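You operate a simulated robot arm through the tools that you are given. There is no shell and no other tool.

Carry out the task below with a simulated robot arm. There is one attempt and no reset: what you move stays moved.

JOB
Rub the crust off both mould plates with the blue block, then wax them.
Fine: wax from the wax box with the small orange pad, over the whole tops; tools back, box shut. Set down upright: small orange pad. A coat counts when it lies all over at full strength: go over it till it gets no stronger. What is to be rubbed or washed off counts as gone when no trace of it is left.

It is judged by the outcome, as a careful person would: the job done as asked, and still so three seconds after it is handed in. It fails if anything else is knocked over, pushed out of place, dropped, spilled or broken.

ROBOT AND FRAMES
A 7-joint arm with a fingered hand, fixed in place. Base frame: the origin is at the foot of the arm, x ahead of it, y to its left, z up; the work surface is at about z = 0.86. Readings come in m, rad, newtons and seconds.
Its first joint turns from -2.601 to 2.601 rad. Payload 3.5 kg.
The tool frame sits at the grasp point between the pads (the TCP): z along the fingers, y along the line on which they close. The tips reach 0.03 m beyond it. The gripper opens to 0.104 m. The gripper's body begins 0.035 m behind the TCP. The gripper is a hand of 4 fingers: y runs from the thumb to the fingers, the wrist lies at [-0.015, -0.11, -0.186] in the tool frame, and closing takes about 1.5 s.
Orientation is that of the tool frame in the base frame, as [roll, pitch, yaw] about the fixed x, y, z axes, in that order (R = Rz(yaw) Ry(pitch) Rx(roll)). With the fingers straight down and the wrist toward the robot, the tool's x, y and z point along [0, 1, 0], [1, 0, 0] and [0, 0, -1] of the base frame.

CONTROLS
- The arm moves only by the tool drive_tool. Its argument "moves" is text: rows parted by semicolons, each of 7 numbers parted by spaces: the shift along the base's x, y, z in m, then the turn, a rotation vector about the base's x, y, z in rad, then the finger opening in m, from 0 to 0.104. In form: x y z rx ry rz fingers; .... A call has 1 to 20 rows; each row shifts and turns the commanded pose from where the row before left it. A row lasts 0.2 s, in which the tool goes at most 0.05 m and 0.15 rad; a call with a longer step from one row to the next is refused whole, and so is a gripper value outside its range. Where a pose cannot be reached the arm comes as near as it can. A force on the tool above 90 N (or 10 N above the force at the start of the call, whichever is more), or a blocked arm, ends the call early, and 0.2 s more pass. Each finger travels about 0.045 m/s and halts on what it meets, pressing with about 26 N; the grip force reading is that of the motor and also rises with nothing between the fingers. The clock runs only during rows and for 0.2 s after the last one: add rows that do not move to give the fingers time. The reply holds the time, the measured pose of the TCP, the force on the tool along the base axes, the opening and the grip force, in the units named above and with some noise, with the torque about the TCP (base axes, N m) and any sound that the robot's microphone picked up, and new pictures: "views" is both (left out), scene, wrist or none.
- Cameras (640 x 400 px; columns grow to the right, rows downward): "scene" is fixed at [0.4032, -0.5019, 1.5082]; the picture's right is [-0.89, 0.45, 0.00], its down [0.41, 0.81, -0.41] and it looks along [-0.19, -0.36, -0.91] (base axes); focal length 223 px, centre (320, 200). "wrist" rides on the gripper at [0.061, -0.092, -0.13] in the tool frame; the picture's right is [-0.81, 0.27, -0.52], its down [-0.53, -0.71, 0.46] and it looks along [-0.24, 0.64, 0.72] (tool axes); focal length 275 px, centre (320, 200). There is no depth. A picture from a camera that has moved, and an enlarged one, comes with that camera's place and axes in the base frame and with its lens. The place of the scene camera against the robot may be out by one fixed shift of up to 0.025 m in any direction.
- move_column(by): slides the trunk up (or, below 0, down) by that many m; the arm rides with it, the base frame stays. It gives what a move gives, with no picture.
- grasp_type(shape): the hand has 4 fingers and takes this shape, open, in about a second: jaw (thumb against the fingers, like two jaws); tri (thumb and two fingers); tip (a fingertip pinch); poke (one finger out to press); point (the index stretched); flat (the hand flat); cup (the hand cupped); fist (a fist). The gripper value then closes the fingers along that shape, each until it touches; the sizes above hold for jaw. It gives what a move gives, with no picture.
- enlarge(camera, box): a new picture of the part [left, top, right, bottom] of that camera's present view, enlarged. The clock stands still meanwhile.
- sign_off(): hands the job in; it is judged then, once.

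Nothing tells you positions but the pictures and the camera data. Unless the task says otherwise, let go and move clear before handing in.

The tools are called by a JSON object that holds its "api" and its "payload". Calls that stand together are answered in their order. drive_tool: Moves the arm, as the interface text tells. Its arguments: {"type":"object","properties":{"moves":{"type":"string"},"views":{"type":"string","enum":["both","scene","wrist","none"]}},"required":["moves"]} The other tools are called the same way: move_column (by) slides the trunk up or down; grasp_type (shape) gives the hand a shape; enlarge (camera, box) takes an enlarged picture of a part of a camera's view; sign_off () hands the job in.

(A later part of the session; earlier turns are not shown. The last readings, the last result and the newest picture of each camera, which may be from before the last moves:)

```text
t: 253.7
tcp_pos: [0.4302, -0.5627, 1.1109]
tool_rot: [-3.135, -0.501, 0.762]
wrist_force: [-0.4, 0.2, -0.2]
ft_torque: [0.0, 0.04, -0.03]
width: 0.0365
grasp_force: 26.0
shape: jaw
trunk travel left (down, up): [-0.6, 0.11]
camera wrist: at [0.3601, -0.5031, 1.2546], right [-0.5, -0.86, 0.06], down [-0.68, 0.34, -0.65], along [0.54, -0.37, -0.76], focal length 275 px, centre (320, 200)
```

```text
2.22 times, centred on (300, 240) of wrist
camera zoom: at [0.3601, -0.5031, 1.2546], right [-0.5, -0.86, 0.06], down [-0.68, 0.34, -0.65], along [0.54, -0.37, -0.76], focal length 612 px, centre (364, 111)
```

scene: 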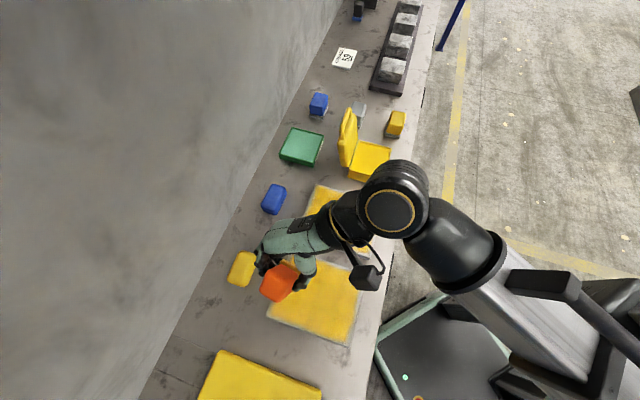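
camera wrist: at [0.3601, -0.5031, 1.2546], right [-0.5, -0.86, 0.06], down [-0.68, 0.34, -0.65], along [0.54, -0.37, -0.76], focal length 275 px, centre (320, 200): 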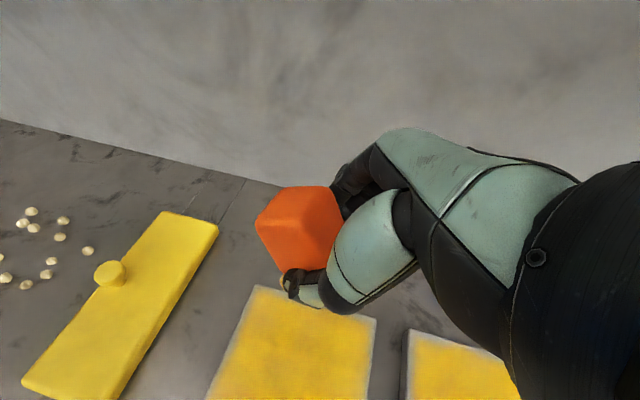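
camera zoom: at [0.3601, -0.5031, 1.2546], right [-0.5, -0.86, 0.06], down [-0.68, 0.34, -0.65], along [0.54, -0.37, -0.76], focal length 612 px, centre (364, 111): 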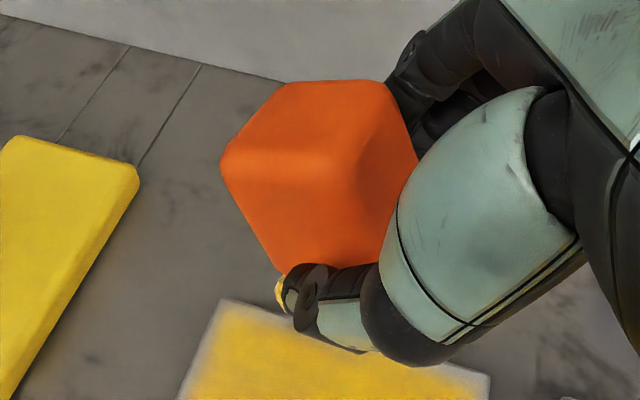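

Looking closely, the pad is actually lined up with the hand now (it slipped about 25°). So I'll lean the hand back to its 25° pose and press the pad flat on plate 2 to level it again in the grip.

{"api": "drive_tool", "payload": {"moves": "-0.005 0.005 0 -0.0934 0.0961 0 0.01; -0.005 0.005 0 -0.0934 0.0961 0 0.01; -0.005 0.005 0 -0.0934 0.0961 0 0.01; -0.005 0.005 0 -0.0934 0.0961 0 0.01; -0.005 0.005 0 -0.0934 0.0961 0 0.01; -0.005 0.005 0 -0.0934 0.0961 0 0.01; 0 0 0 -0.0934 0.0961 0 0.01; 0 0 -0.04 0 0 0 0.01; 0 0 -0.04 0 0 0 0.01; 0 0 -0.03 0 0 0 0.01; 0 0 0 0 0 0 0.01; 0 0 0 0 0 0 0.01", "views": "both"}}

{"api": "enlarge", "payload": {"camera": "scene", "box": [230, 220, 350, 320]}}

{"api": "enlarge", "payload": {"camera": "wrist", "box": [200, 150, 400, 330]}}

```text
t: 256.3
tcp_pos: [0.4017, -0.5305, 0.9963]
tool_rot: [-3.141, 0.436, 0.763]
wrist_force: [0.3, -0.1, -0.6]
ft_torque: [0.02, 0.01, 0.01]
width: 0.0364
grasp_force: 25.9
shape: jaw
trunk travel left (down, up): [-0.6, 0.11]
camera wrist: at [0.4171, -0.3873, 1.0895], right [-0.18, -0.55, 0.81], down [-0.98, 0.05, -0.19], along [0.06, -0.83, -0.55], focal length 275 px, centre (320, 200)
```

scene: 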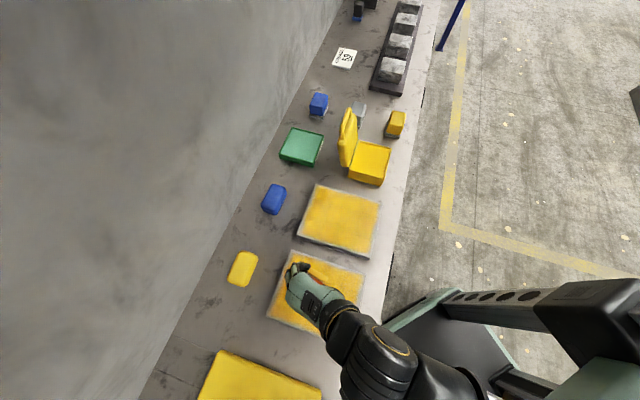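
wrist: 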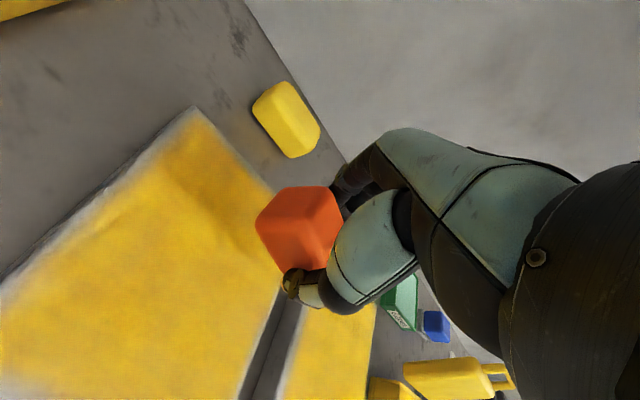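

```text
4.00 times, centred on (290, 270) of scene
camera zoom: at [0.4032, -0.5019, 1.5082], right [-0.89, 0.45, 0.0], down [0.41, 0.81, -0.41], along [-0.19, -0.36, -0.91], focal length 892 px, centre (440, -80)
```

zoom: 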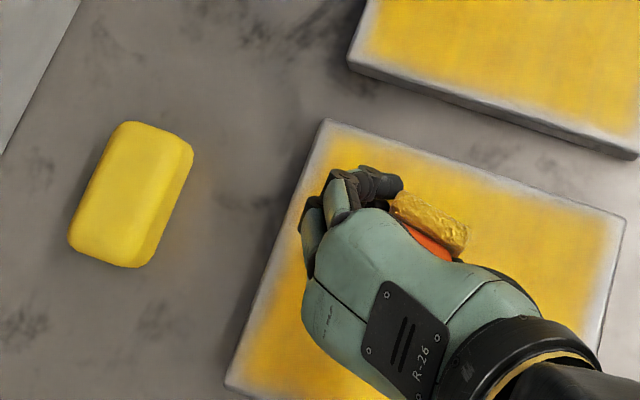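

```text
2.22 times, centred on (300, 240) of wrist
camera zoom: at [0.4171, -0.3873, 1.0895], right [-0.18, -0.55, 0.81], down [-0.98, 0.05, -0.19], along [0.06, -0.83, -0.55], focal length 612 px, centre (364, 111)
```

zoom: 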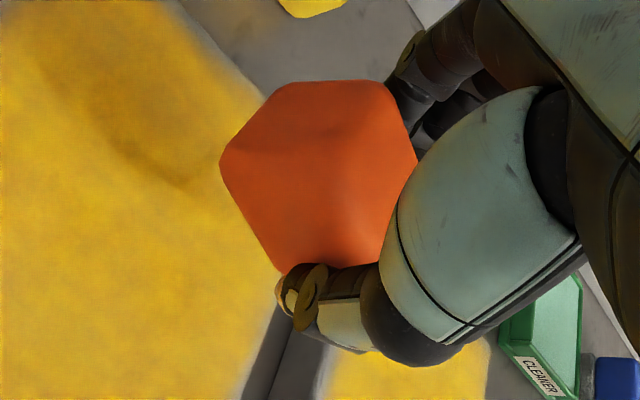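

The top view shows the felt actually faces sideways toward plate 1, so the slip was larger (about 100°). I'll raise, lean the hand about 40° the other way so the felt points mostly down, and look again.

{"api": "drive_tool", "payload": {"moves": "0 0 0.05 0 0 0 0.01; 0.01 0.01 0.05 0 0 0 0.01; 0.01 0.01 0 0.0988 -0.1016 0 0.01; 0.01 0.01 0 0.0988 -0.1016 0 0.01; 0 0 0 0.0988 -0.1016 0 0.01; 0 0 0 0.0988 -0.1016 0 0.01; 0 0 0 0.0988 -0.1016 0 0.01; 0 0 0 0.0988 -0.1016 0 0.01; 0 0 0 0.0988 -0.1016 0 0.01; 0 0 0 0.0988 -0.1016 0 0.01; 0 0 0 0 0 0 0.01; 0 0 0 0 0 0 0.01", "views": "both"}}

{"api": "enlarge", "payload": {"camera": "scene", "box": [200, 200, 360, 320]}}

{"api": "enlarge", "payload": {"camera": "wrist", "box": [220, 160, 380, 320]}}

```text
refused: row 2 steps farther than a row can; nothing moved
```

```text
3.33 times, centred on (280, 260) of scene
camera zoom: at [0.4032, -0.5019, 1.5082], right [-0.89, 0.45, 0.0], down [0.41, 0.81, -0.41], along [-0.19, -0.36, -0.91], focal length 744 px, centre (453, 0)
```

zoom: 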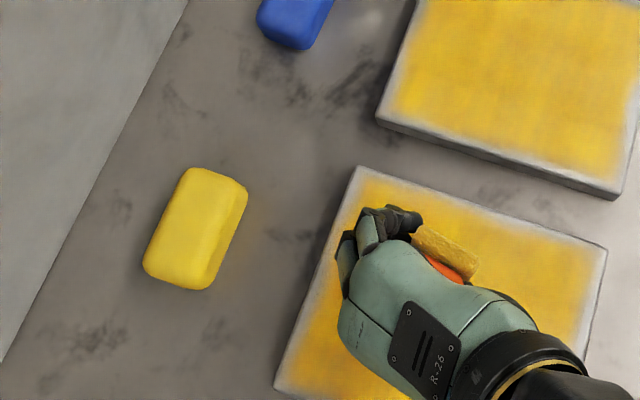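

```text
2.50 times, centred on (300, 240) of wrist
camera zoom: at [0.4171, -0.3873, 1.0895], right [-0.18, -0.55, 0.81], down [-0.98, 0.05, -0.19], along [0.06, -0.83, -0.55], focal length 688 px, centre (370, 100)
```

zoom: 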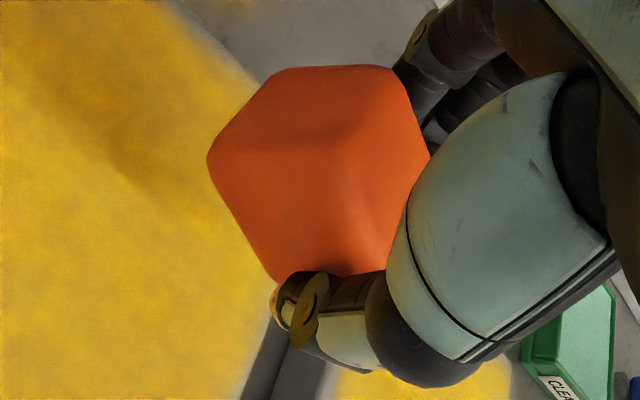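

{"api": "drive_tool", "payload": {"moves": "0 0 0.045 0 0 0 0.01; 0.01 0.01 0.04 0 0 0 0.01; 0.01 0.01 0.015 0.0988 -0.1016 0 0.01; 0.01 0.01 0 0.0988 -0.1016 0 0.01; 0 0 0 0.0988 -0.1016 0 0.01; 0 0 0 0.0988 -0.1016 0 0.01; 0 0 0 0.0988 -0.1016 0 0.01; 0 0 0 0.0988 -0.1016 0 0.01; 0 0 0 0.0988 -0.1016 0 0.01; 0 0 0 0.0988 -0.1016 0 0.01; 0 0 0 0 0 0 0.01; 0 0 0 0 0 0 0.01", "views": "both"}}

{"api": "enlarge", "payload": {"camera": "scene", "box": [200, 200, 360, 320]}}

{"api": "enlarge", "payload": {"camera": "wrist", "box": [220, 160, 380, 320]}}

```text
t: 258.9
tcp_pos: [0.4323, -0.5036, 1.0998]
tool_rot: [-3.132, -0.698, 0.763]
wrist_force: [0.0, -0.5, 0.5]
ft_torque: [-0.02, -0.02, -0.01]
width: 0.0364
grasp_force: 26.0
shape: jaw
trunk travel left (down, up): [-0.6, 0.11]
camera wrist: at [0.3413, -0.4633, 1.2397], right [-0.5, -0.86, -0.12], down [-0.58, 0.44, -0.69], along [0.64, -0.27, -0.72], focal length 275 px, centre (320, 200)
```

scene: 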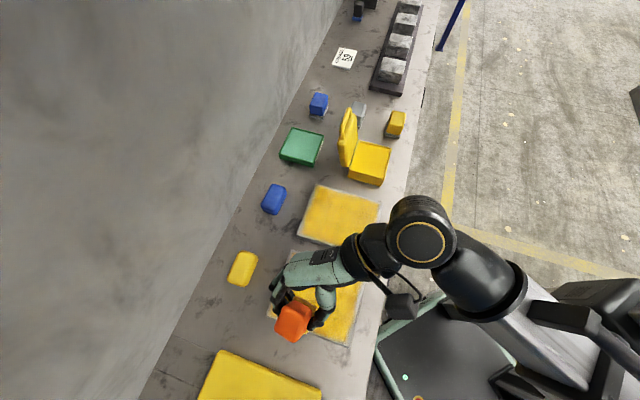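
wrist: 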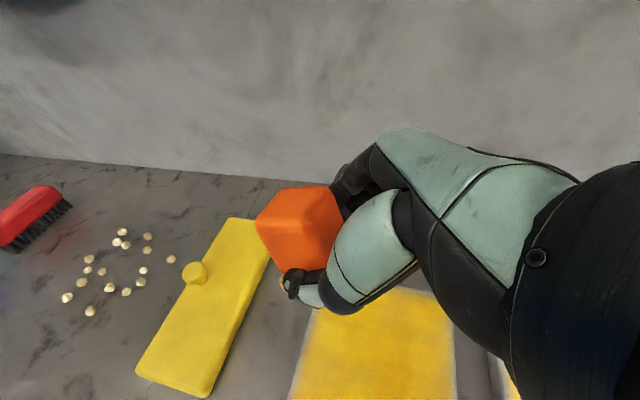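

```text
3.33 times, centred on (280, 260) of scene
camera zoom: at [0.4032, -0.5019, 1.5082], right [-0.89, 0.45, 0.0], down [0.41, 0.81, -0.41], along [-0.19, -0.36, -0.91], focal length 744 px, centre (453, 0)
```

zoom: 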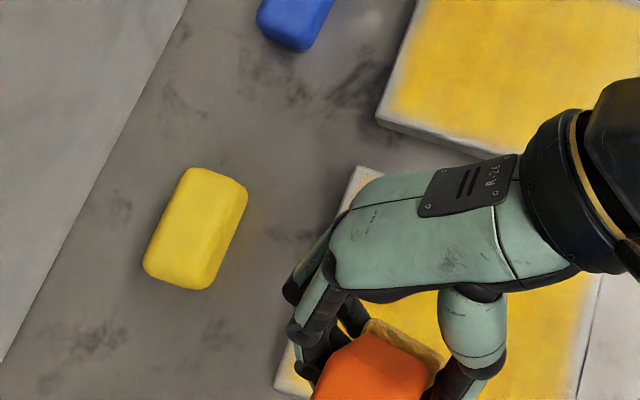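

```text
2.50 times, centred on (300, 240) of wrist
camera zoom: at [0.3413, -0.4633, 1.2397], right [-0.5, -0.86, -0.12], down [-0.58, 0.44, -0.69], along [0.64, -0.27, -0.72], focal length 688 px, centre (370, 100)
```

zoom: 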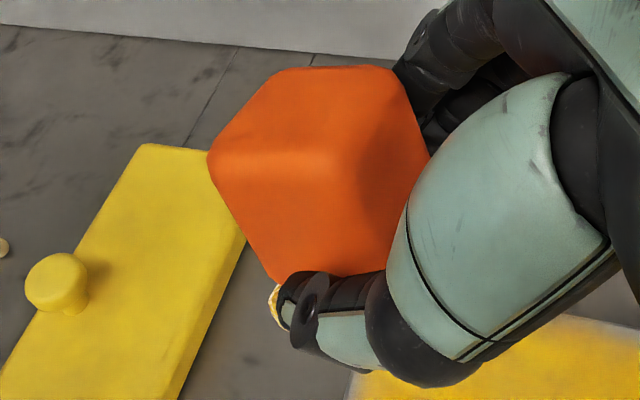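

{"api": "enlarge", "payload": {"camera": "scene", "box": [260, 285, 340, 350]}}

```text
6.15 times, centred on (300, 318) of scene
camera zoom: at [0.4032, -0.5019, 1.5082], right [-0.89, 0.45, 0.0], down [0.41, 0.81, -0.41], along [-0.19, -0.36, -0.91], focal length 1373 px, centre (443, -523)
```

zoom: 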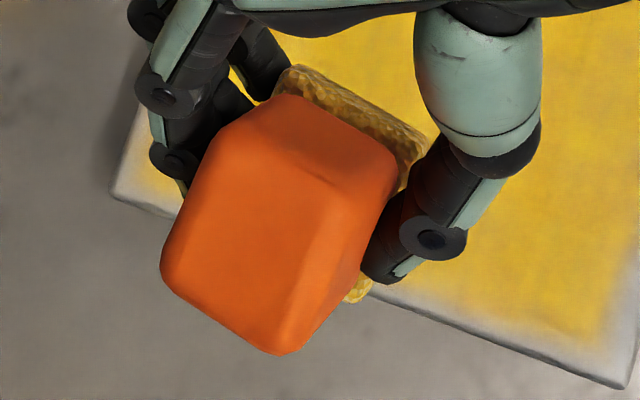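

Now the felt points mostly downward (roughly 15° off). I'll lower over plate 2 and press it flat, gently.

{"api": "drive_tool", "payload": {"moves": "-0.01 -0.01 -0.04 0 0 0 0.01; -0.01 -0.01 -0.04 0 0 0 0.01; 0 0 -0.04 0 0 0 0.01; 0 0 -0.015 0 0 0 0.01; 0 0 0 0 0 0 0.01", "views": "both"}}

{"api": "enlarge", "payload": {"camera": "scene", "box": [250, 240, 350, 320]}}

{"api": "enlarge", "payload": {"camera": "wrist", "box": [220, 160, 380, 320]}}

```text
t: 260.1
tcp_pos: [0.4108, -0.5216, 0.9661]
tool_rot: [-3.133, -0.694, 0.763]
wrist_force: [0.3, 0.4, 0.1]
ft_torque: [0.0, -0.01, -0.01]
width: 0.0363
grasp_force: 25.7
shape: jaw
trunk travel left (down, up): [-0.6, 0.11]
camera wrist: at [0.32, -0.4823, 1.1066], right [-0.5, -0.86, -0.12], down [-0.58, 0.43, -0.69], along [0.64, -0.27, -0.72], focal length 275 px, centre (320, 200)
```

scene: 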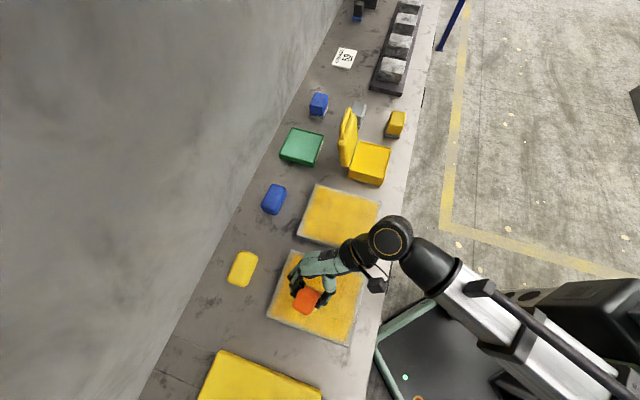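
wrist: 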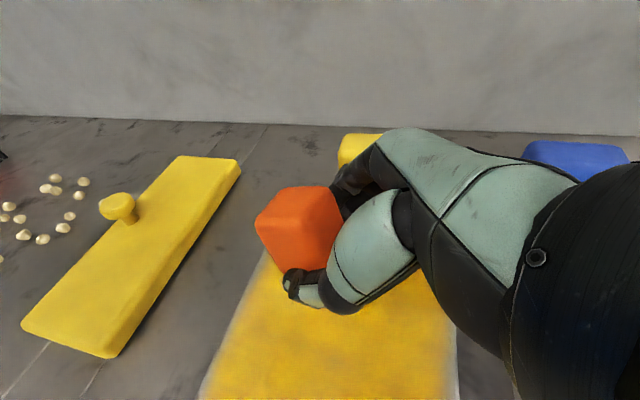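

```text
5.00 times, centred on (300, 280) of scene
camera zoom: at [0.4032, -0.5019, 1.5082], right [-0.89, 0.45, 0.0], down [0.41, 0.81, -0.41], along [-0.19, -0.36, -0.91], focal length 1115 px, centre (420, -200)
```

zoom: 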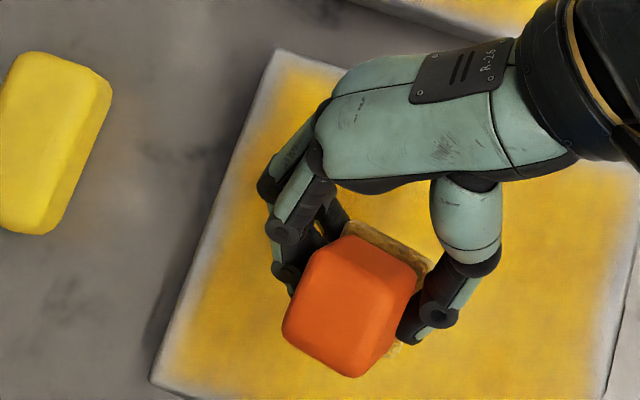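

```text
2.50 times, centred on (300, 240) of wrist
camera zoom: at [0.32, -0.4823, 1.1066], right [-0.5, -0.86, -0.12], down [-0.58, 0.43, -0.69], along [0.64, -0.27, -0.72], focal length 688 px, centre (370, 100)
```

zoom: 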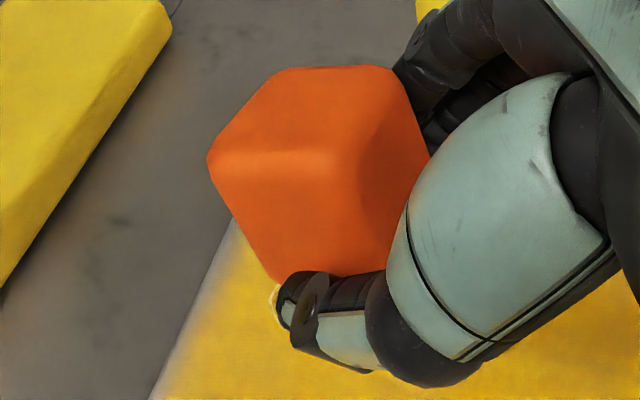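

{"api": "drive_tool", "payload": {"moves": "0 0 -0.008 0 0 0 0.01; 0 0 -0.005 0 0 0 0.01; 0 0 -0.004 0 0 0 0.01; 0 0 0 0 0 0 0.01", "views": "none"}}

{"api": "drive_tool", "payload": {"moves": "0 0 -0.004 0 0 0 0.01; 0 0 -0.003 0 0 0 0.01; 0 0 0 0 0 0 0.01", "views": "none"}}

```text
t: 261.1
tcp_pos: [0.4129, -0.5227, 0.9487]
tool_rot: [-3.134, -0.695, 0.763]
wrist_force: [-0.2, -0.8, -0.9]
ft_torque: [-0.01, 0.04, 0.05]
width: 0.0364
grasp_force: 26.2
shape: jaw
trunk travel left (down, up): [-0.6, 0.11]
```

```text
t: 261.9
tcp_pos: [0.4114, -0.5211, 0.9406]
tool_rot: [-3.133, -0.695, 0.763]
wrist_force: [0.1, -0.1, -0.9]
ft_torque: [-0.01, 0.03, 0.01]
width: 0.0363
grasp_force: 25.8
shape: jaw
trunk travel left (down, up): [-0.6, 0.11]
```

{"api": "drive_tool", "payload": {"moves": "0 0 -0.003 0 0 0 0.01; 0 0 -0.002 0 0 0 0.01; 0 0 0 0 0 0 0.01", "views": "both"}}

{"api": "enlarge", "payload": {"camera": "scene", "box": [280, 260, 340, 310]}}

```text
t: 262.7
tcp_pos: [0.4123, -0.5214, 0.9343]
tool_rot: [-3.131, -0.694, 0.761]
wrist_force: [-0.5, -0.3, -1.5]
ft_torque: [0.01, 0.03, -0.01]
width: 0.0365
grasp_force: 26.2
shape: jaw
trunk travel left (down, up): [-0.6, 0.11]
camera wrist: at [0.3217, -0.482, 1.076], right [-0.5, -0.86, -0.12], down [-0.58, 0.44, -0.69], along [0.64, -0.27, -0.72], focal length 275 px, centre (320, 200)
```

scene: 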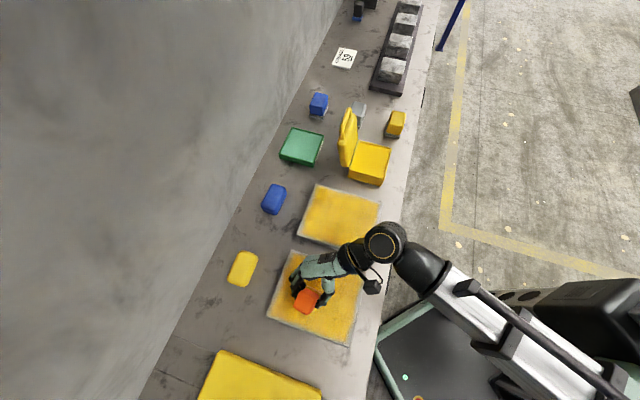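
wrist: 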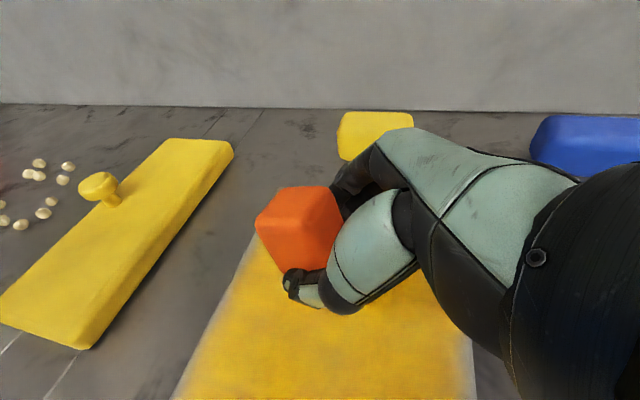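

```text
8.00 times, centred on (310, 285) of scene
camera zoom: at [0.4032, -0.5019, 1.5082], right [-0.89, 0.45, 0.0], down [0.41, 0.81, -0.41], along [-0.19, -0.36, -0.91], focal length 1784 px, centre (400, -480)
```

zoom: 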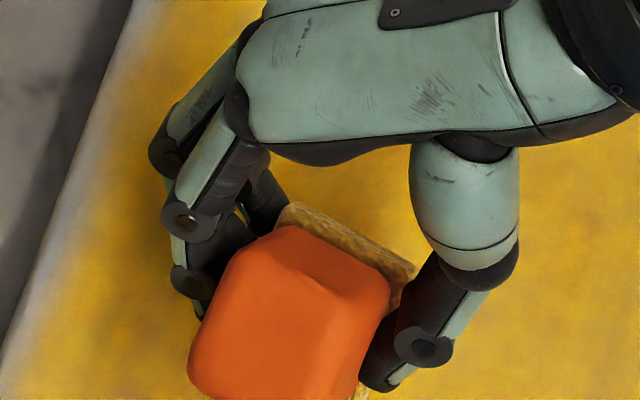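

{"api": "drive_tool", "payload": {"moves": "0 0 -0.002 0 0 0 0.01; 0 0 -0.002 0 0 0 0.01; 0 0 0 0 0 0 0.01", "views": "none"}}

{"api": "drive_tool", "payload": {"moves": "0 0 -0.002 0 0 0 0.01; 0 0 -0.002 0 0 0 0.01; 0 0 0 0 0 0 0.01", "views": "none"}}

```text
t: 263.5
tcp_pos: [0.4115, -0.5218, 0.9321]
tool_rot: [-3.137, -0.697, 0.763]
wrist_force: [-3.2, -2.1, 8.6]
ft_torque: [-0.11, -0.21, -0.06]
width: 0.0364
grasp_force: 25.8
shape: jaw
trunk travel left (down, up): [-0.6, 0.11]
```

```text
t: 264.3
tcp_pos: [0.4125, -0.521, 0.9313]
tool_rot: [-3.133, -0.698, 0.763]
wrist_force: [-5.6, -2.7, 21.1]
ft_torque: [-0.15, -0.47, -0.01]
width: 0.0368
grasp_force: 26.2
shape: jaw
trunk travel left (down, up): [-0.6, 0.11]
```

Contact is at the felt's front edge, as wanted. I'll press a bit more so it levels.

{"api": "drive_tool", "payload": {"moves": "0 0 -0.002 0 0 0 0.01; 0 0 -0.002 0 0 0 0.01; 0 0 -0.002 0 0 0 0.01; 0 0 0 0 0 0 0.01", "views": "both"}}

{"api": "enlarge", "payload": {"camera": "scene", "box": [280, 260, 340, 310]}}

{"api": "enlarge", "payload": {"camera": "wrist", "box": [220, 160, 380, 320]}}

```text
t: 265.3
tcp_pos: [0.4122, -0.5212, 0.9261]
tool_rot: [-3.138, -0.701, 0.762]
wrist_force: [-4.7, -5.7, 47.1]
ft_torque: [-0.71, -0.84, -0.08]
width: 0.0373
grasp_force: 26.4
shape: jaw
trunk travel left (down, up): [-0.6, 0.11]
camera wrist: at [0.319, -0.4813, 1.0657], right [-0.5, -0.86, -0.13], down [-0.58, 0.43, -0.69], along [0.65, -0.27, -0.71], focal length 275 px, centre (320, 200)
```

scene: 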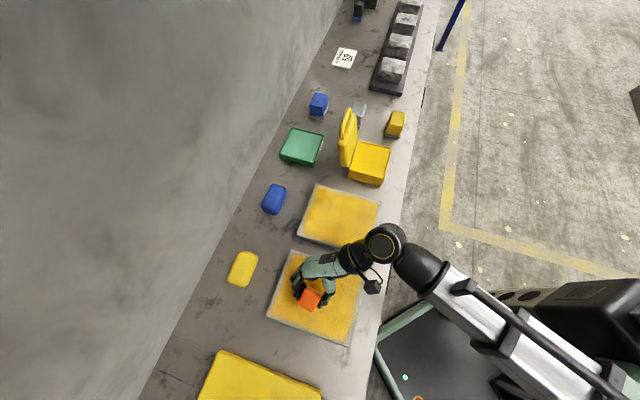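
wrist: 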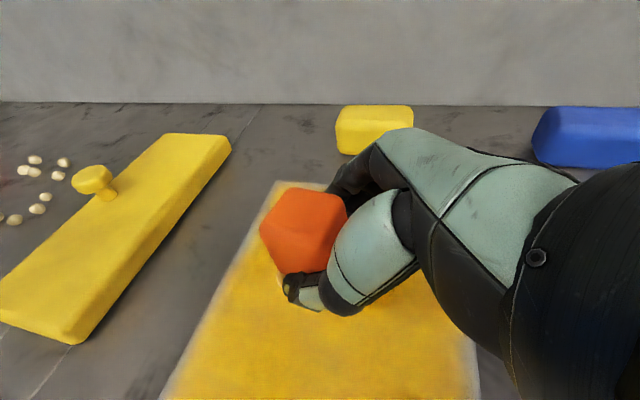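

```text
8.00 times, centred on (310, 285) of scene
camera zoom: at [0.4032, -0.5019, 1.5082], right [-0.89, 0.45, 0.0], down [0.41, 0.81, -0.41], along [-0.19, -0.36, -0.91], focal length 1784 px, centre (400, -480)
```

zoom: 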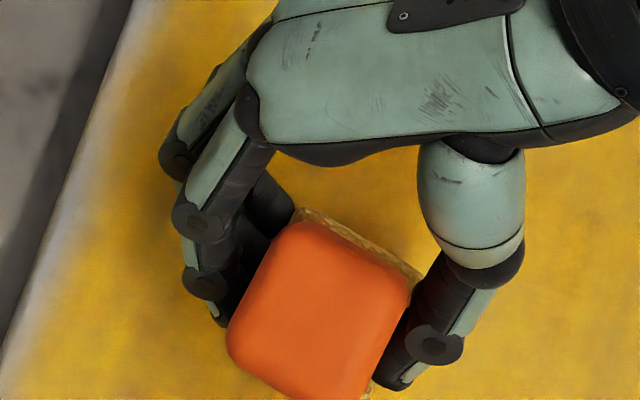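

```text
2.50 times, centred on (300, 240) of wrist
camera zoom: at [0.319, -0.4813, 1.0657], right [-0.5, -0.86, -0.13], down [-0.58, 0.43, -0.69], along [0.65, -0.27, -0.71], focal length 688 px, centre (370, 100)
```

zoom: 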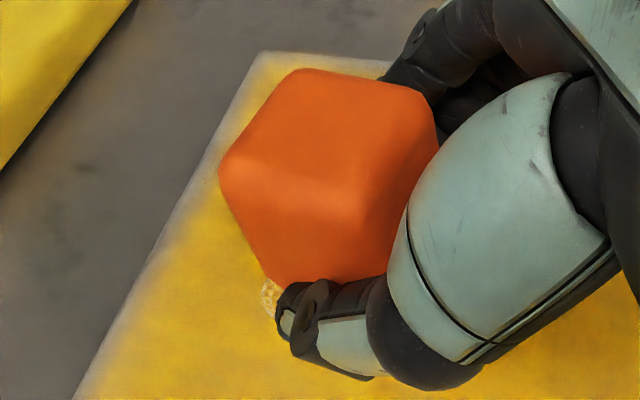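

The pad now sits flat on the plate. I'll ease the pressure, then let go of it there so I can take it again with a better grip.

{"api": "drive_tool", "payload": {"moves": "0 0 0.003 0 0 0 0.01; 0 0 0.002 0 0 0 0.01; 0 0 0 0 0 0 0.01", "views": "none"}}

```text
t: 266.1
tcp_pos: [0.4112, -0.522, 0.9276]
tool_rot: [-3.133, -0.694, 0.761]
wrist_force: [-2.0, -2.3, 25.0]
ft_torque: [-0.38, -0.45, -0.05]
width: 0.0367
grasp_force: 25.8
shape: jaw
trunk travel left (down, up): [-0.6, 0.11]
```

{"api": "drive_tool", "payload": {"moves": "0 0 0.002 0 0 0 0.01; 0 0 0.001 0 0 0 0.01; 0 0 0 0 0 0 0.01", "views": "scene"}}

{"api": "enlarge", "payload": {"camera": "scene", "box": [280, 260, 340, 310]}}

```text
t: 266.9
tcp_pos: [0.412, -0.5228, 0.9295]
tool_rot: [-3.13, -0.696, 0.76]
wrist_force: [1.4, 0.5, 6.2]
ft_torque: [-0.11, -0.16, -0.01]
width: 0.0366
grasp_force: 26.2
shape: jaw
trunk travel left (down, up): [-0.6, 0.11]
```

scene: 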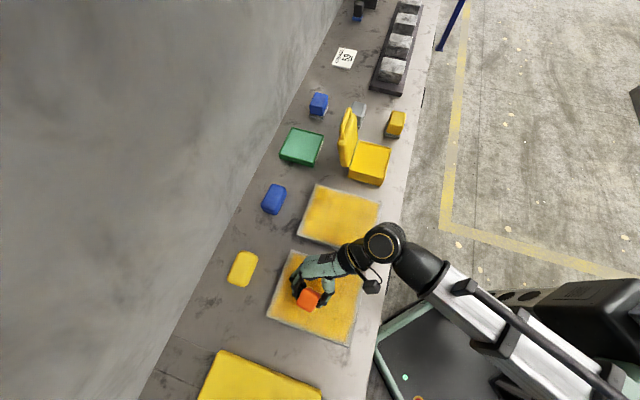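

```text
8.00 times, centred on (310, 285) of scene
camera zoom: at [0.4032, -0.5019, 1.5082], right [-0.89, 0.45, 0.0], down [0.41, 0.81, -0.41], along [-0.19, -0.36, -0.91], focal length 1784 px, centre (400, -480)
```

zoom: 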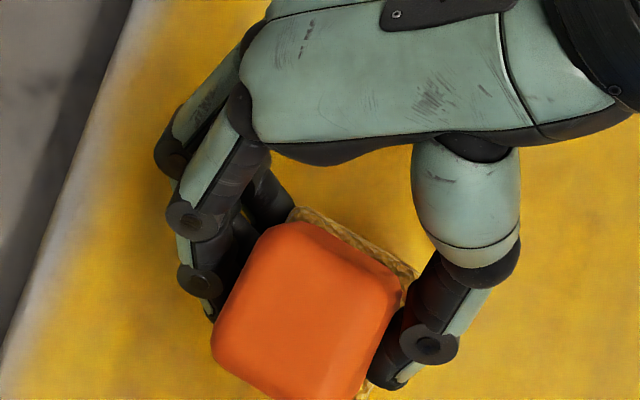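

{"api": "drive_tool", "payload": {"moves": "0 0 0 0 0 0 0.04; 0 0 0 0 0 0 0.055; 0 0 0 0 0 0 0.065; 0 0 0 0 0 0 0.065; 0 0 0 0 0 0 0.065; 0 0 0 0 0 0 0.065", "views": "both"}}

{"api": "enlarge", "payload": {"camera": "scene", "box": [280, 260, 340, 310]}}

```text
t: 268.3
tcp_pos: [0.4108, -0.5222, 0.9303]
tool_rot: [-3.133, -0.693, 0.762]
wrist_force: [-1.9, 1.4, 4.1]
ft_torque: [-0.09, -0.04, -0.03]
width: 0.0646
grasp_force: 0.1
shape: jaw
trunk travel left (down, up): [-0.6, 0.11]
camera wrist: at [0.3209, -0.4825, 1.0704], right [-0.5, -0.86, -0.12], down [-0.58, 0.43, -0.69], along [0.64, -0.27, -0.72], focal length 275 px, centre (320, 200)
```

scene: 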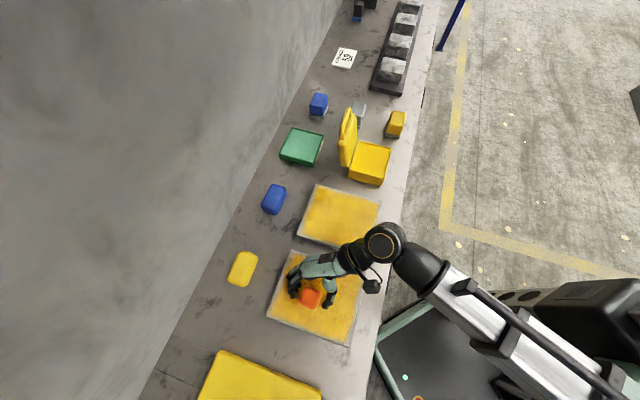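
wrist: 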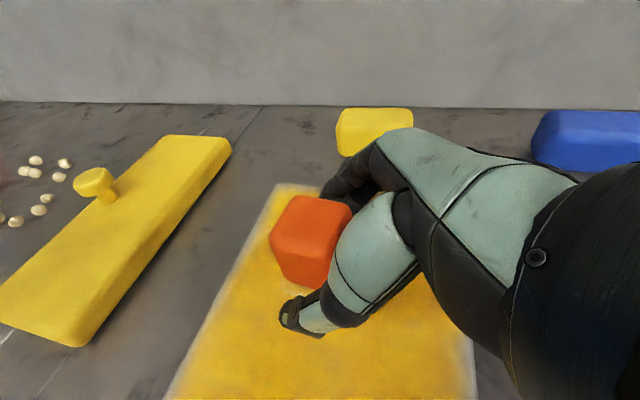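

```text
8.00 times, centred on (310, 285) of scene
camera zoom: at [0.4032, -0.5019, 1.5082], right [-0.89, 0.45, 0.0], down [0.41, 0.81, -0.41], along [-0.19, -0.36, -0.91], focal length 1784 px, centre (400, -480)
```

zoom: 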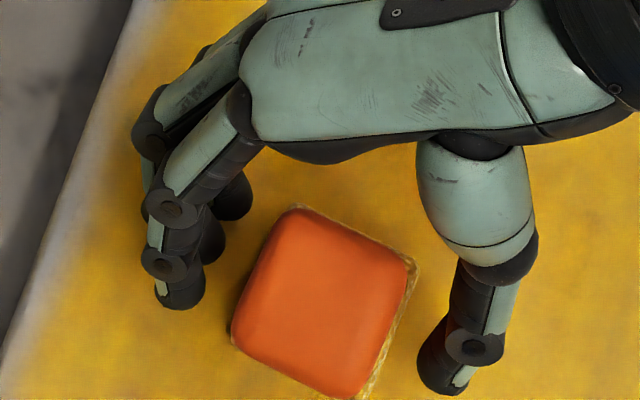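

The pad stands flat and upright on plate 2. Since no more wax is needed, I'll back off, close the box lid with the free hand first, and then return the pad with the lid out of the way.

{"api": "drive_tool", "payload": {"moves": "-0.0046 -0.0045 0.008 0 0 0 0.07; -0.0138 -0.0134 0.023 0 0 0 0.075; -0.0138 -0.0134 0.023 0 0 0 0.08; -0.0138 -0.0134 0.023 0 0 0 0.08; -0.0138 -0.0134 0.023 0 0 0 0.08; 0 0 0.04 0 0 0 0.08; 0 0 0.03 -0.0988 0.1016 0 0.08; 0 0 0.02 -0.0988 0.1016 0 0.08; 0 0 0 -0.0988 0.1016 0 0.08; 0 0 0 -0.0988 0.1016 0 0.08; 0 0 0 -0.0916 0.0942 0 0.08; 0 0 0 0 0 0 0.08", "views": "both"}}

{"api": "enlarge", "payload": {"camera": "scene", "box": [250, 240, 370, 350]}}

{"api": "enlarge", "payload": {"camera": "scene", "box": [300, 90, 420, 200]}}

```text
t: 270.9
tcp_pos: [0.3519, -0.5795, 1.1182]
tool_rot: [-3.137, 0.004, 0.764]
wrist_force: [0.6, 0.4, -0.5]
ft_torque: [-0.01, -0.01, 0.0]
width: 0.0799
grasp_force: 0.1
shape: jaw
trunk travel left (down, up): [-0.6, 0.11]
camera wrist: at [0.3316, -0.4714, 1.2499], right [-0.39, -0.76, 0.52], down [-0.88, 0.15, -0.45], along [0.27, -0.63, -0.73], focal length 275 px, centre (320, 200)
```

scene: 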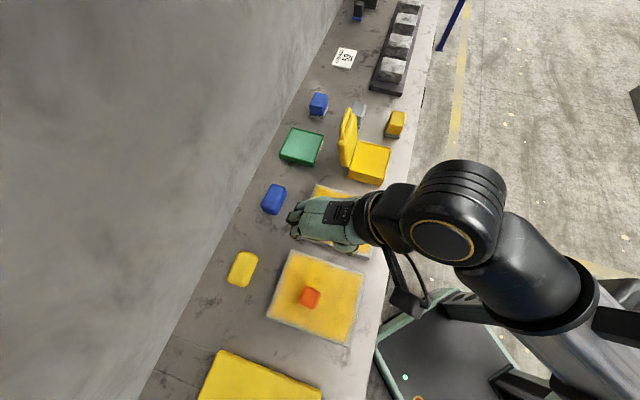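
wrist: 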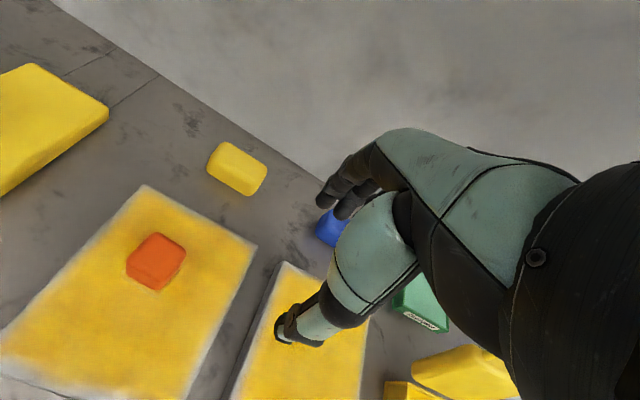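

```text
3.64 times, centred on (310, 295) of scene
camera zoom: at [0.4032, -0.5019, 1.5082], right [-0.89, 0.45, 0.0], down [0.41, 0.81, -0.41], along [-0.19, -0.36, -0.91], focal length 811 px, centre (356, -146)
```

zoom: 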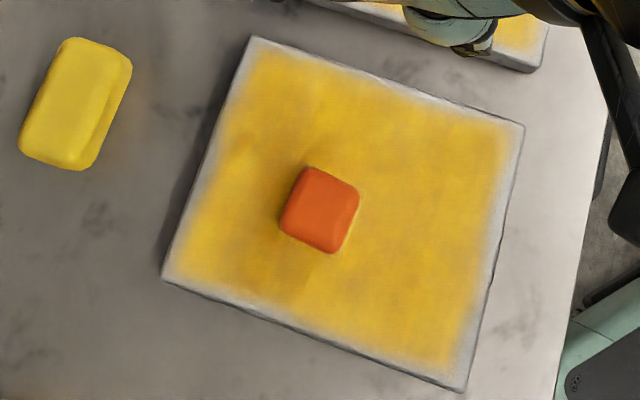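

```text
3.64 times, centred on (360, 145) of scene
camera zoom: at [0.4032, -0.5019, 1.5082], right [-0.89, 0.45, 0.0], down [0.41, 0.81, -0.41], along [-0.19, -0.36, -0.91], focal length 811 px, centre (174, 400)
```

zoom: 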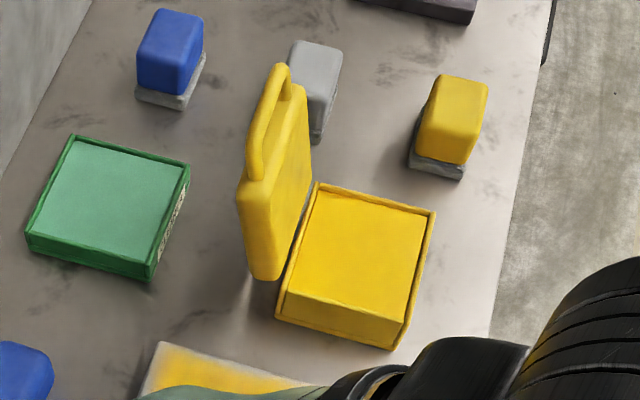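

Lid is at ~105°. I'll use the fingertip pinch again: go above the handle bar and look.

{"api": "grasp_type", "payload": {"shape": "tip"}}

{"api": "drive_tool", "payload": {"moves": "0 0 0.04 0 0 0 0.1; -0.02 -0.025 0.03 0 0 0 0.08; -0.03 -0.033 0 0 0 0 0.06; -0.03 -0.033 0 0 0 0 0.055; -0.03 -0.033 0 0 0 0 0.055; -0.03 -0.033 0 0 0 0 0.055; -0.03 -0.033 0 0 0 0 0.055; -0.03 -0.033 0 0 0 0 0.055; -0.028 -0.0285 0 0 0 0 0.055; 0 0 0 0 0 0 0.055; 0 0 0 0 0 0 0.055", "views": "both"}}

{"api": "enlarge", "payload": {"camera": "wrist", "box": [120, 180, 400, 400]}}

{"api": "enlarge", "payload": {"camera": "scene", "box": [310, 60, 410, 160]}}

```text
t: 271.8
tcp_pos: [0.3519, -0.5792, 1.1189]
tool_rot: [-3.139, 0.003, 0.764]
wrist_force: [0.2, -0.7, -0.3]
ft_torque: [0.0, 0.02, 0.01]
width: 0.104
grasp_force: 0.1
shape: tip
trunk travel left (down, up): [-0.6, 0.11]
```

```text
t: 274.2
tcp_pos: [0.123, -0.8318, 1.1859]
tool_rot: [-3.138, 0.004, 0.764]
wrist_force: [-0.2, 0.0, 0.1]
ft_torque: [0.03, -0.05, 0.01]
width: 0.0556
grasp_force: 0.0
shape: tip
trunk travel left (down, up): [-0.6, 0.11]
camera wrist: at [0.1031, -0.7225, 1.3165], right [-0.39, -0.76, 0.52], down [-0.88, 0.15, -0.45], along [0.27, -0.63, -0.73], focal length 275 px, centre (320, 200)
```

scene: 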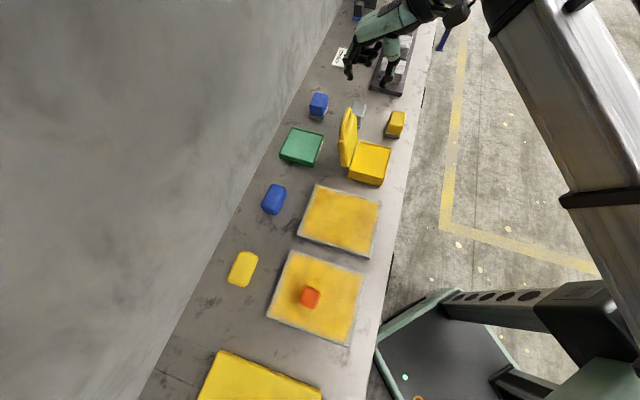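
wrist: 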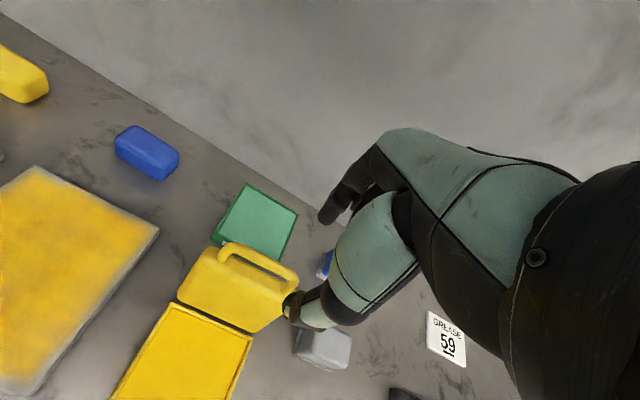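

```text
1.82 times, centred on (260, 290) of wrist
camera zoom: at [0.1031, -0.7225, 1.3165], right [-0.39, -0.76, 0.52], down [-0.88, 0.15, -0.45], along [0.27, -0.63, -0.73], focal length 500 px, centre (429, 36)
```

zoom: 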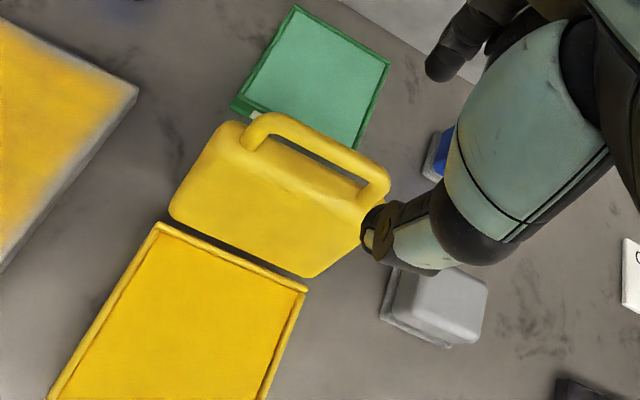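

```text
4.00 times, centred on (360, 110) of scene
camera zoom: at [0.4032, -0.5019, 1.5082], right [-0.89, 0.45, 0.0], down [0.41, 0.81, -0.41], along [-0.19, -0.36, -0.91], focal length 892 px, centre (160, 560)
```

zoom: 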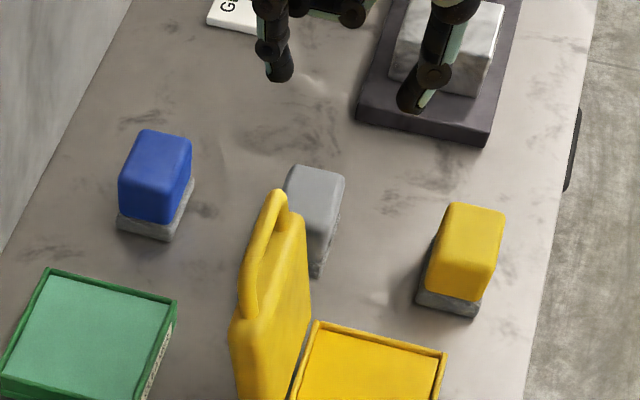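

The bar is now near (0.149,-0.852,1.034), with the lid at about 120°. I'll move above it and descend with the fingers straddling it.

{"api": "drive_tool", "payload": {"moves": "0.013 -0.01 -0.02 0 0 0 0.055; 0.013 -0.01 -0.03 0 0 0 0.055; 0 0 -0.04 0 0 0 0.055; 0 0 0 0 0 0 0.055; 0 0 0 0 0 0 0.055", "views": "both"}}

{"api": "enlarge", "payload": {"camera": "scene", "box": [310, 70, 390, 140]}}

{"api": "enlarge", "payload": {"camera": "wrist", "box": [180, 150, 380, 350]}}

```text
t: 275.4
tcp_pos: [0.1523, -0.8513, 1.0972]
tool_rot: [-3.139, 0.003, 0.766]
wrist_force: [0.0, -0.2, 0.5]
ft_torque: [0.03, -0.03, 0.01]
width: 0.0553
grasp_force: 0.0
shape: tip
trunk travel left (down, up): [-0.6, 0.11]
camera wrist: at [0.1323, -0.7427, 1.229], right [-0.39, -0.76, 0.52], down [-0.88, 0.15, -0.45], along [0.27, -0.63, -0.73], focal length 275 px, centre (320, 200)
```

scene: 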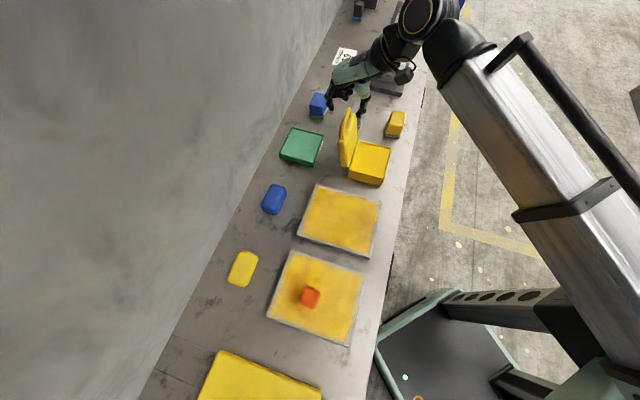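
wrist: 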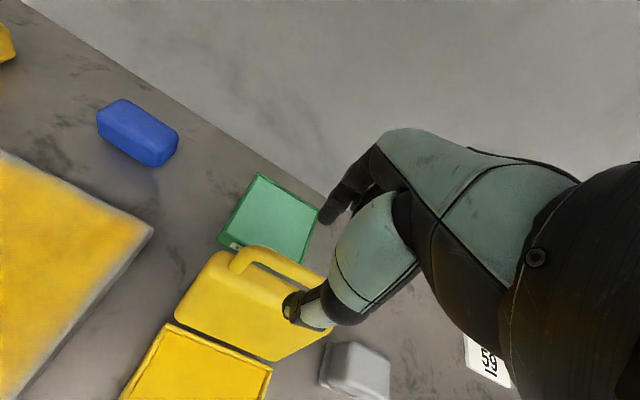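

```text
5.71 times, centred on (350, 105) of scene
camera zoom: at [0.4032, -0.5019, 1.5082], right [-0.89, 0.45, 0.0], down [0.41, 0.81, -0.41], along [-0.19, -0.36, -0.91], focal length 1275 px, centre (149, 743)
```

zoom: 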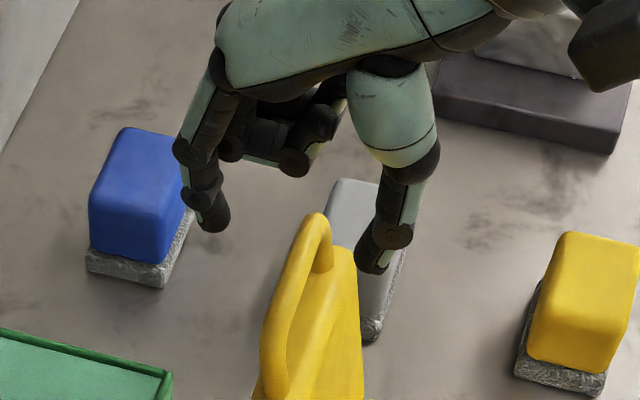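

```text
2.00 times, centred on (280, 250) of wrist
camera zoom: at [0.1323, -0.7427, 1.229], right [-0.39, -0.76, 0.52], down [-0.88, 0.15, -0.45], along [0.27, -0.63, -0.73], focal length 551 px, centre (400, 100)
```

zoom: 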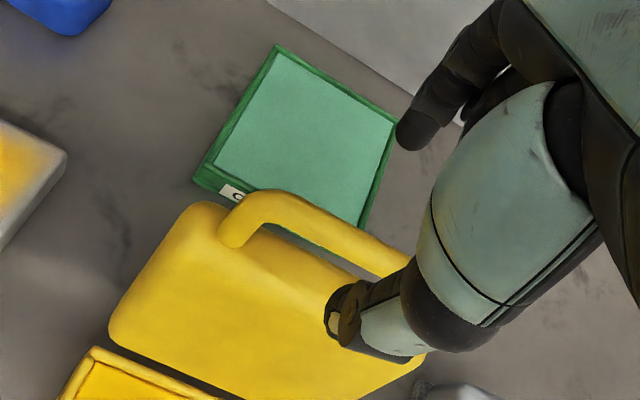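

Centred on the bar. Down and pinch.

{"api": "drive_tool", "payload": {"moves": "0 0 -0.02 0 0 0 0.055; 0 0 -0.015 0 0 0 0.055; 0 0 -0.01 0 0 0 0.055; 0 0 0 0 0 0 0.055", "views": "wrist"}}

{"api": "enlarge", "payload": {"camera": "scene", "box": [310, 70, 390, 140]}}

{"api": "enlarge", "payload": {"camera": "wrist", "box": [220, 150, 380, 310]}}

```text
t: 276.4
tcp_pos: [0.15, -0.8512, 1.0538]
tool_rot: [-3.137, 0.004, 0.763]
wrist_force: [0.3, -0.1, -0.3]
ft_torque: [-0.03, 0.0, 0.02]
width: 0.0553
grasp_force: 0.0
shape: tip
trunk travel left (down, up): [-0.6, 0.11]
camera wrist: at [0.1306, -0.7427, 1.1853], right [-0.39, -0.76, 0.52], down [-0.88, 0.15, -0.45], along [0.27, -0.63, -0.73], focal length 275 px, centre (320, 200)
```

wrist: 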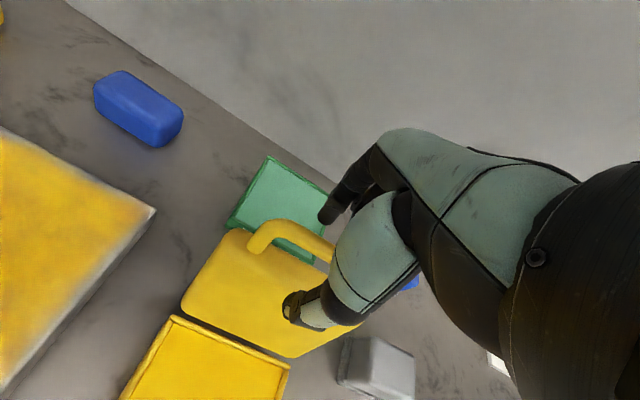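

```text
5.71 times, centred on (350, 105) of scene
camera zoom: at [0.4032, -0.5019, 1.5082], right [-0.89, 0.45, 0.0], down [0.41, 0.81, -0.41], along [-0.19, -0.36, -0.91], focal length 1275 px, centre (149, 743)
```

zoom: 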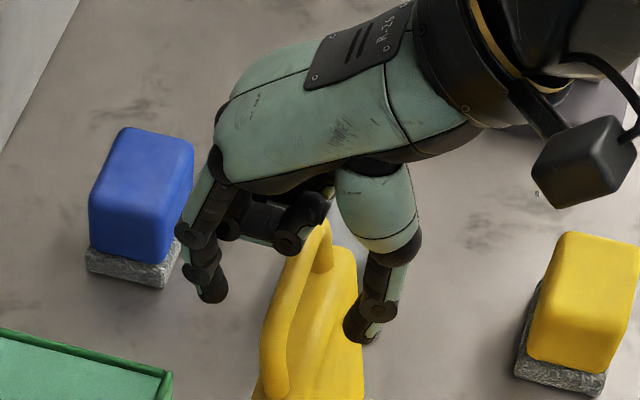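

```text
2.50 times, centred on (300, 230) of wrist
camera zoom: at [0.1306, -0.7427, 1.1853], right [-0.39, -0.76, 0.52], down [-0.88, 0.15, -0.45], along [0.27, -0.63, -0.73], focal length 688 px, centre (370, 125)
```

zoom: 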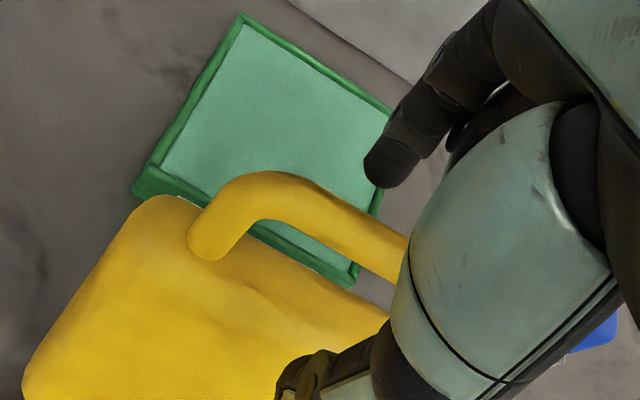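

{"api": "drive_tool", "payload": {"moves": "0 0 0 0 0 0 0.035; 0 0 0 0 0 0 0.015; 0 0 0 0 0 0 0; 0 0 0 0 0 0 0; 0 0 0 0 0 0 0; 0 0 0 0 0 0 0; 0 0 0 0 0 0 0", "views": "wrist"}}

{"api": "enlarge", "payload": {"camera": "scene", "box": [310, 70, 390, 140]}}

```text
t: 278.0
tcp_pos: [0.1501, -0.8519, 1.053]
tool_rot: [-3.137, 0.001, 0.763]
wrist_force: [-2.0, 3.8, -11.3]
ft_torque: [0.01, 0.06, -0.03]
width: 0.001
grasp_force: 25.5
shape: tip
trunk travel left (down, up): [-0.6, 0.11]
camera wrist: at [0.1304, -0.7432, 1.1844], right [-0.39, -0.76, 0.52], down [-0.88, 0.15, -0.45], along [0.27, -0.63, -0.73], focal length 275 px, centre (320, 200)
```

wrist: 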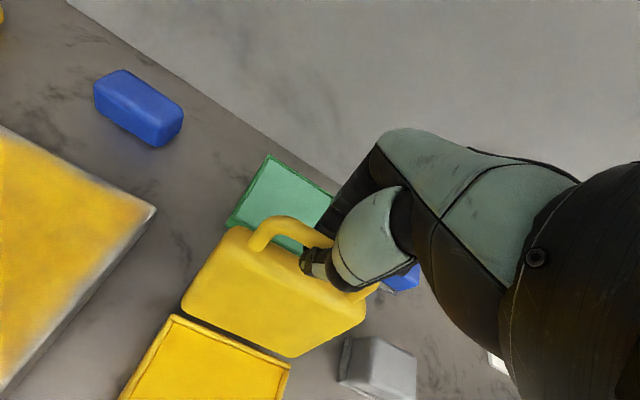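

```text
5.71 times, centred on (350, 105) of scene
camera zoom: at [0.4032, -0.5019, 1.5082], right [-0.89, 0.45, 0.0], down [0.41, 0.81, -0.41], along [-0.19, -0.36, -0.91], focal length 1275 px, centre (149, 743)
```

zoom: 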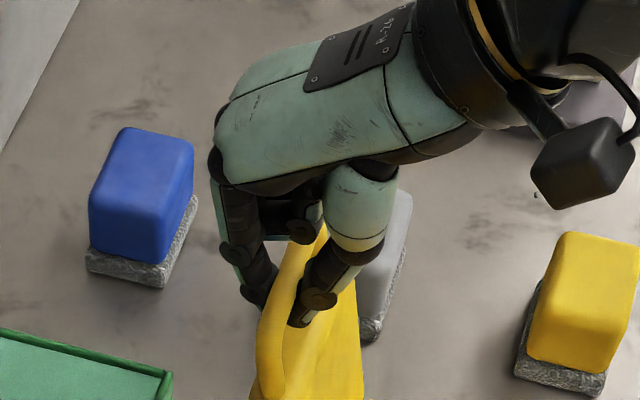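

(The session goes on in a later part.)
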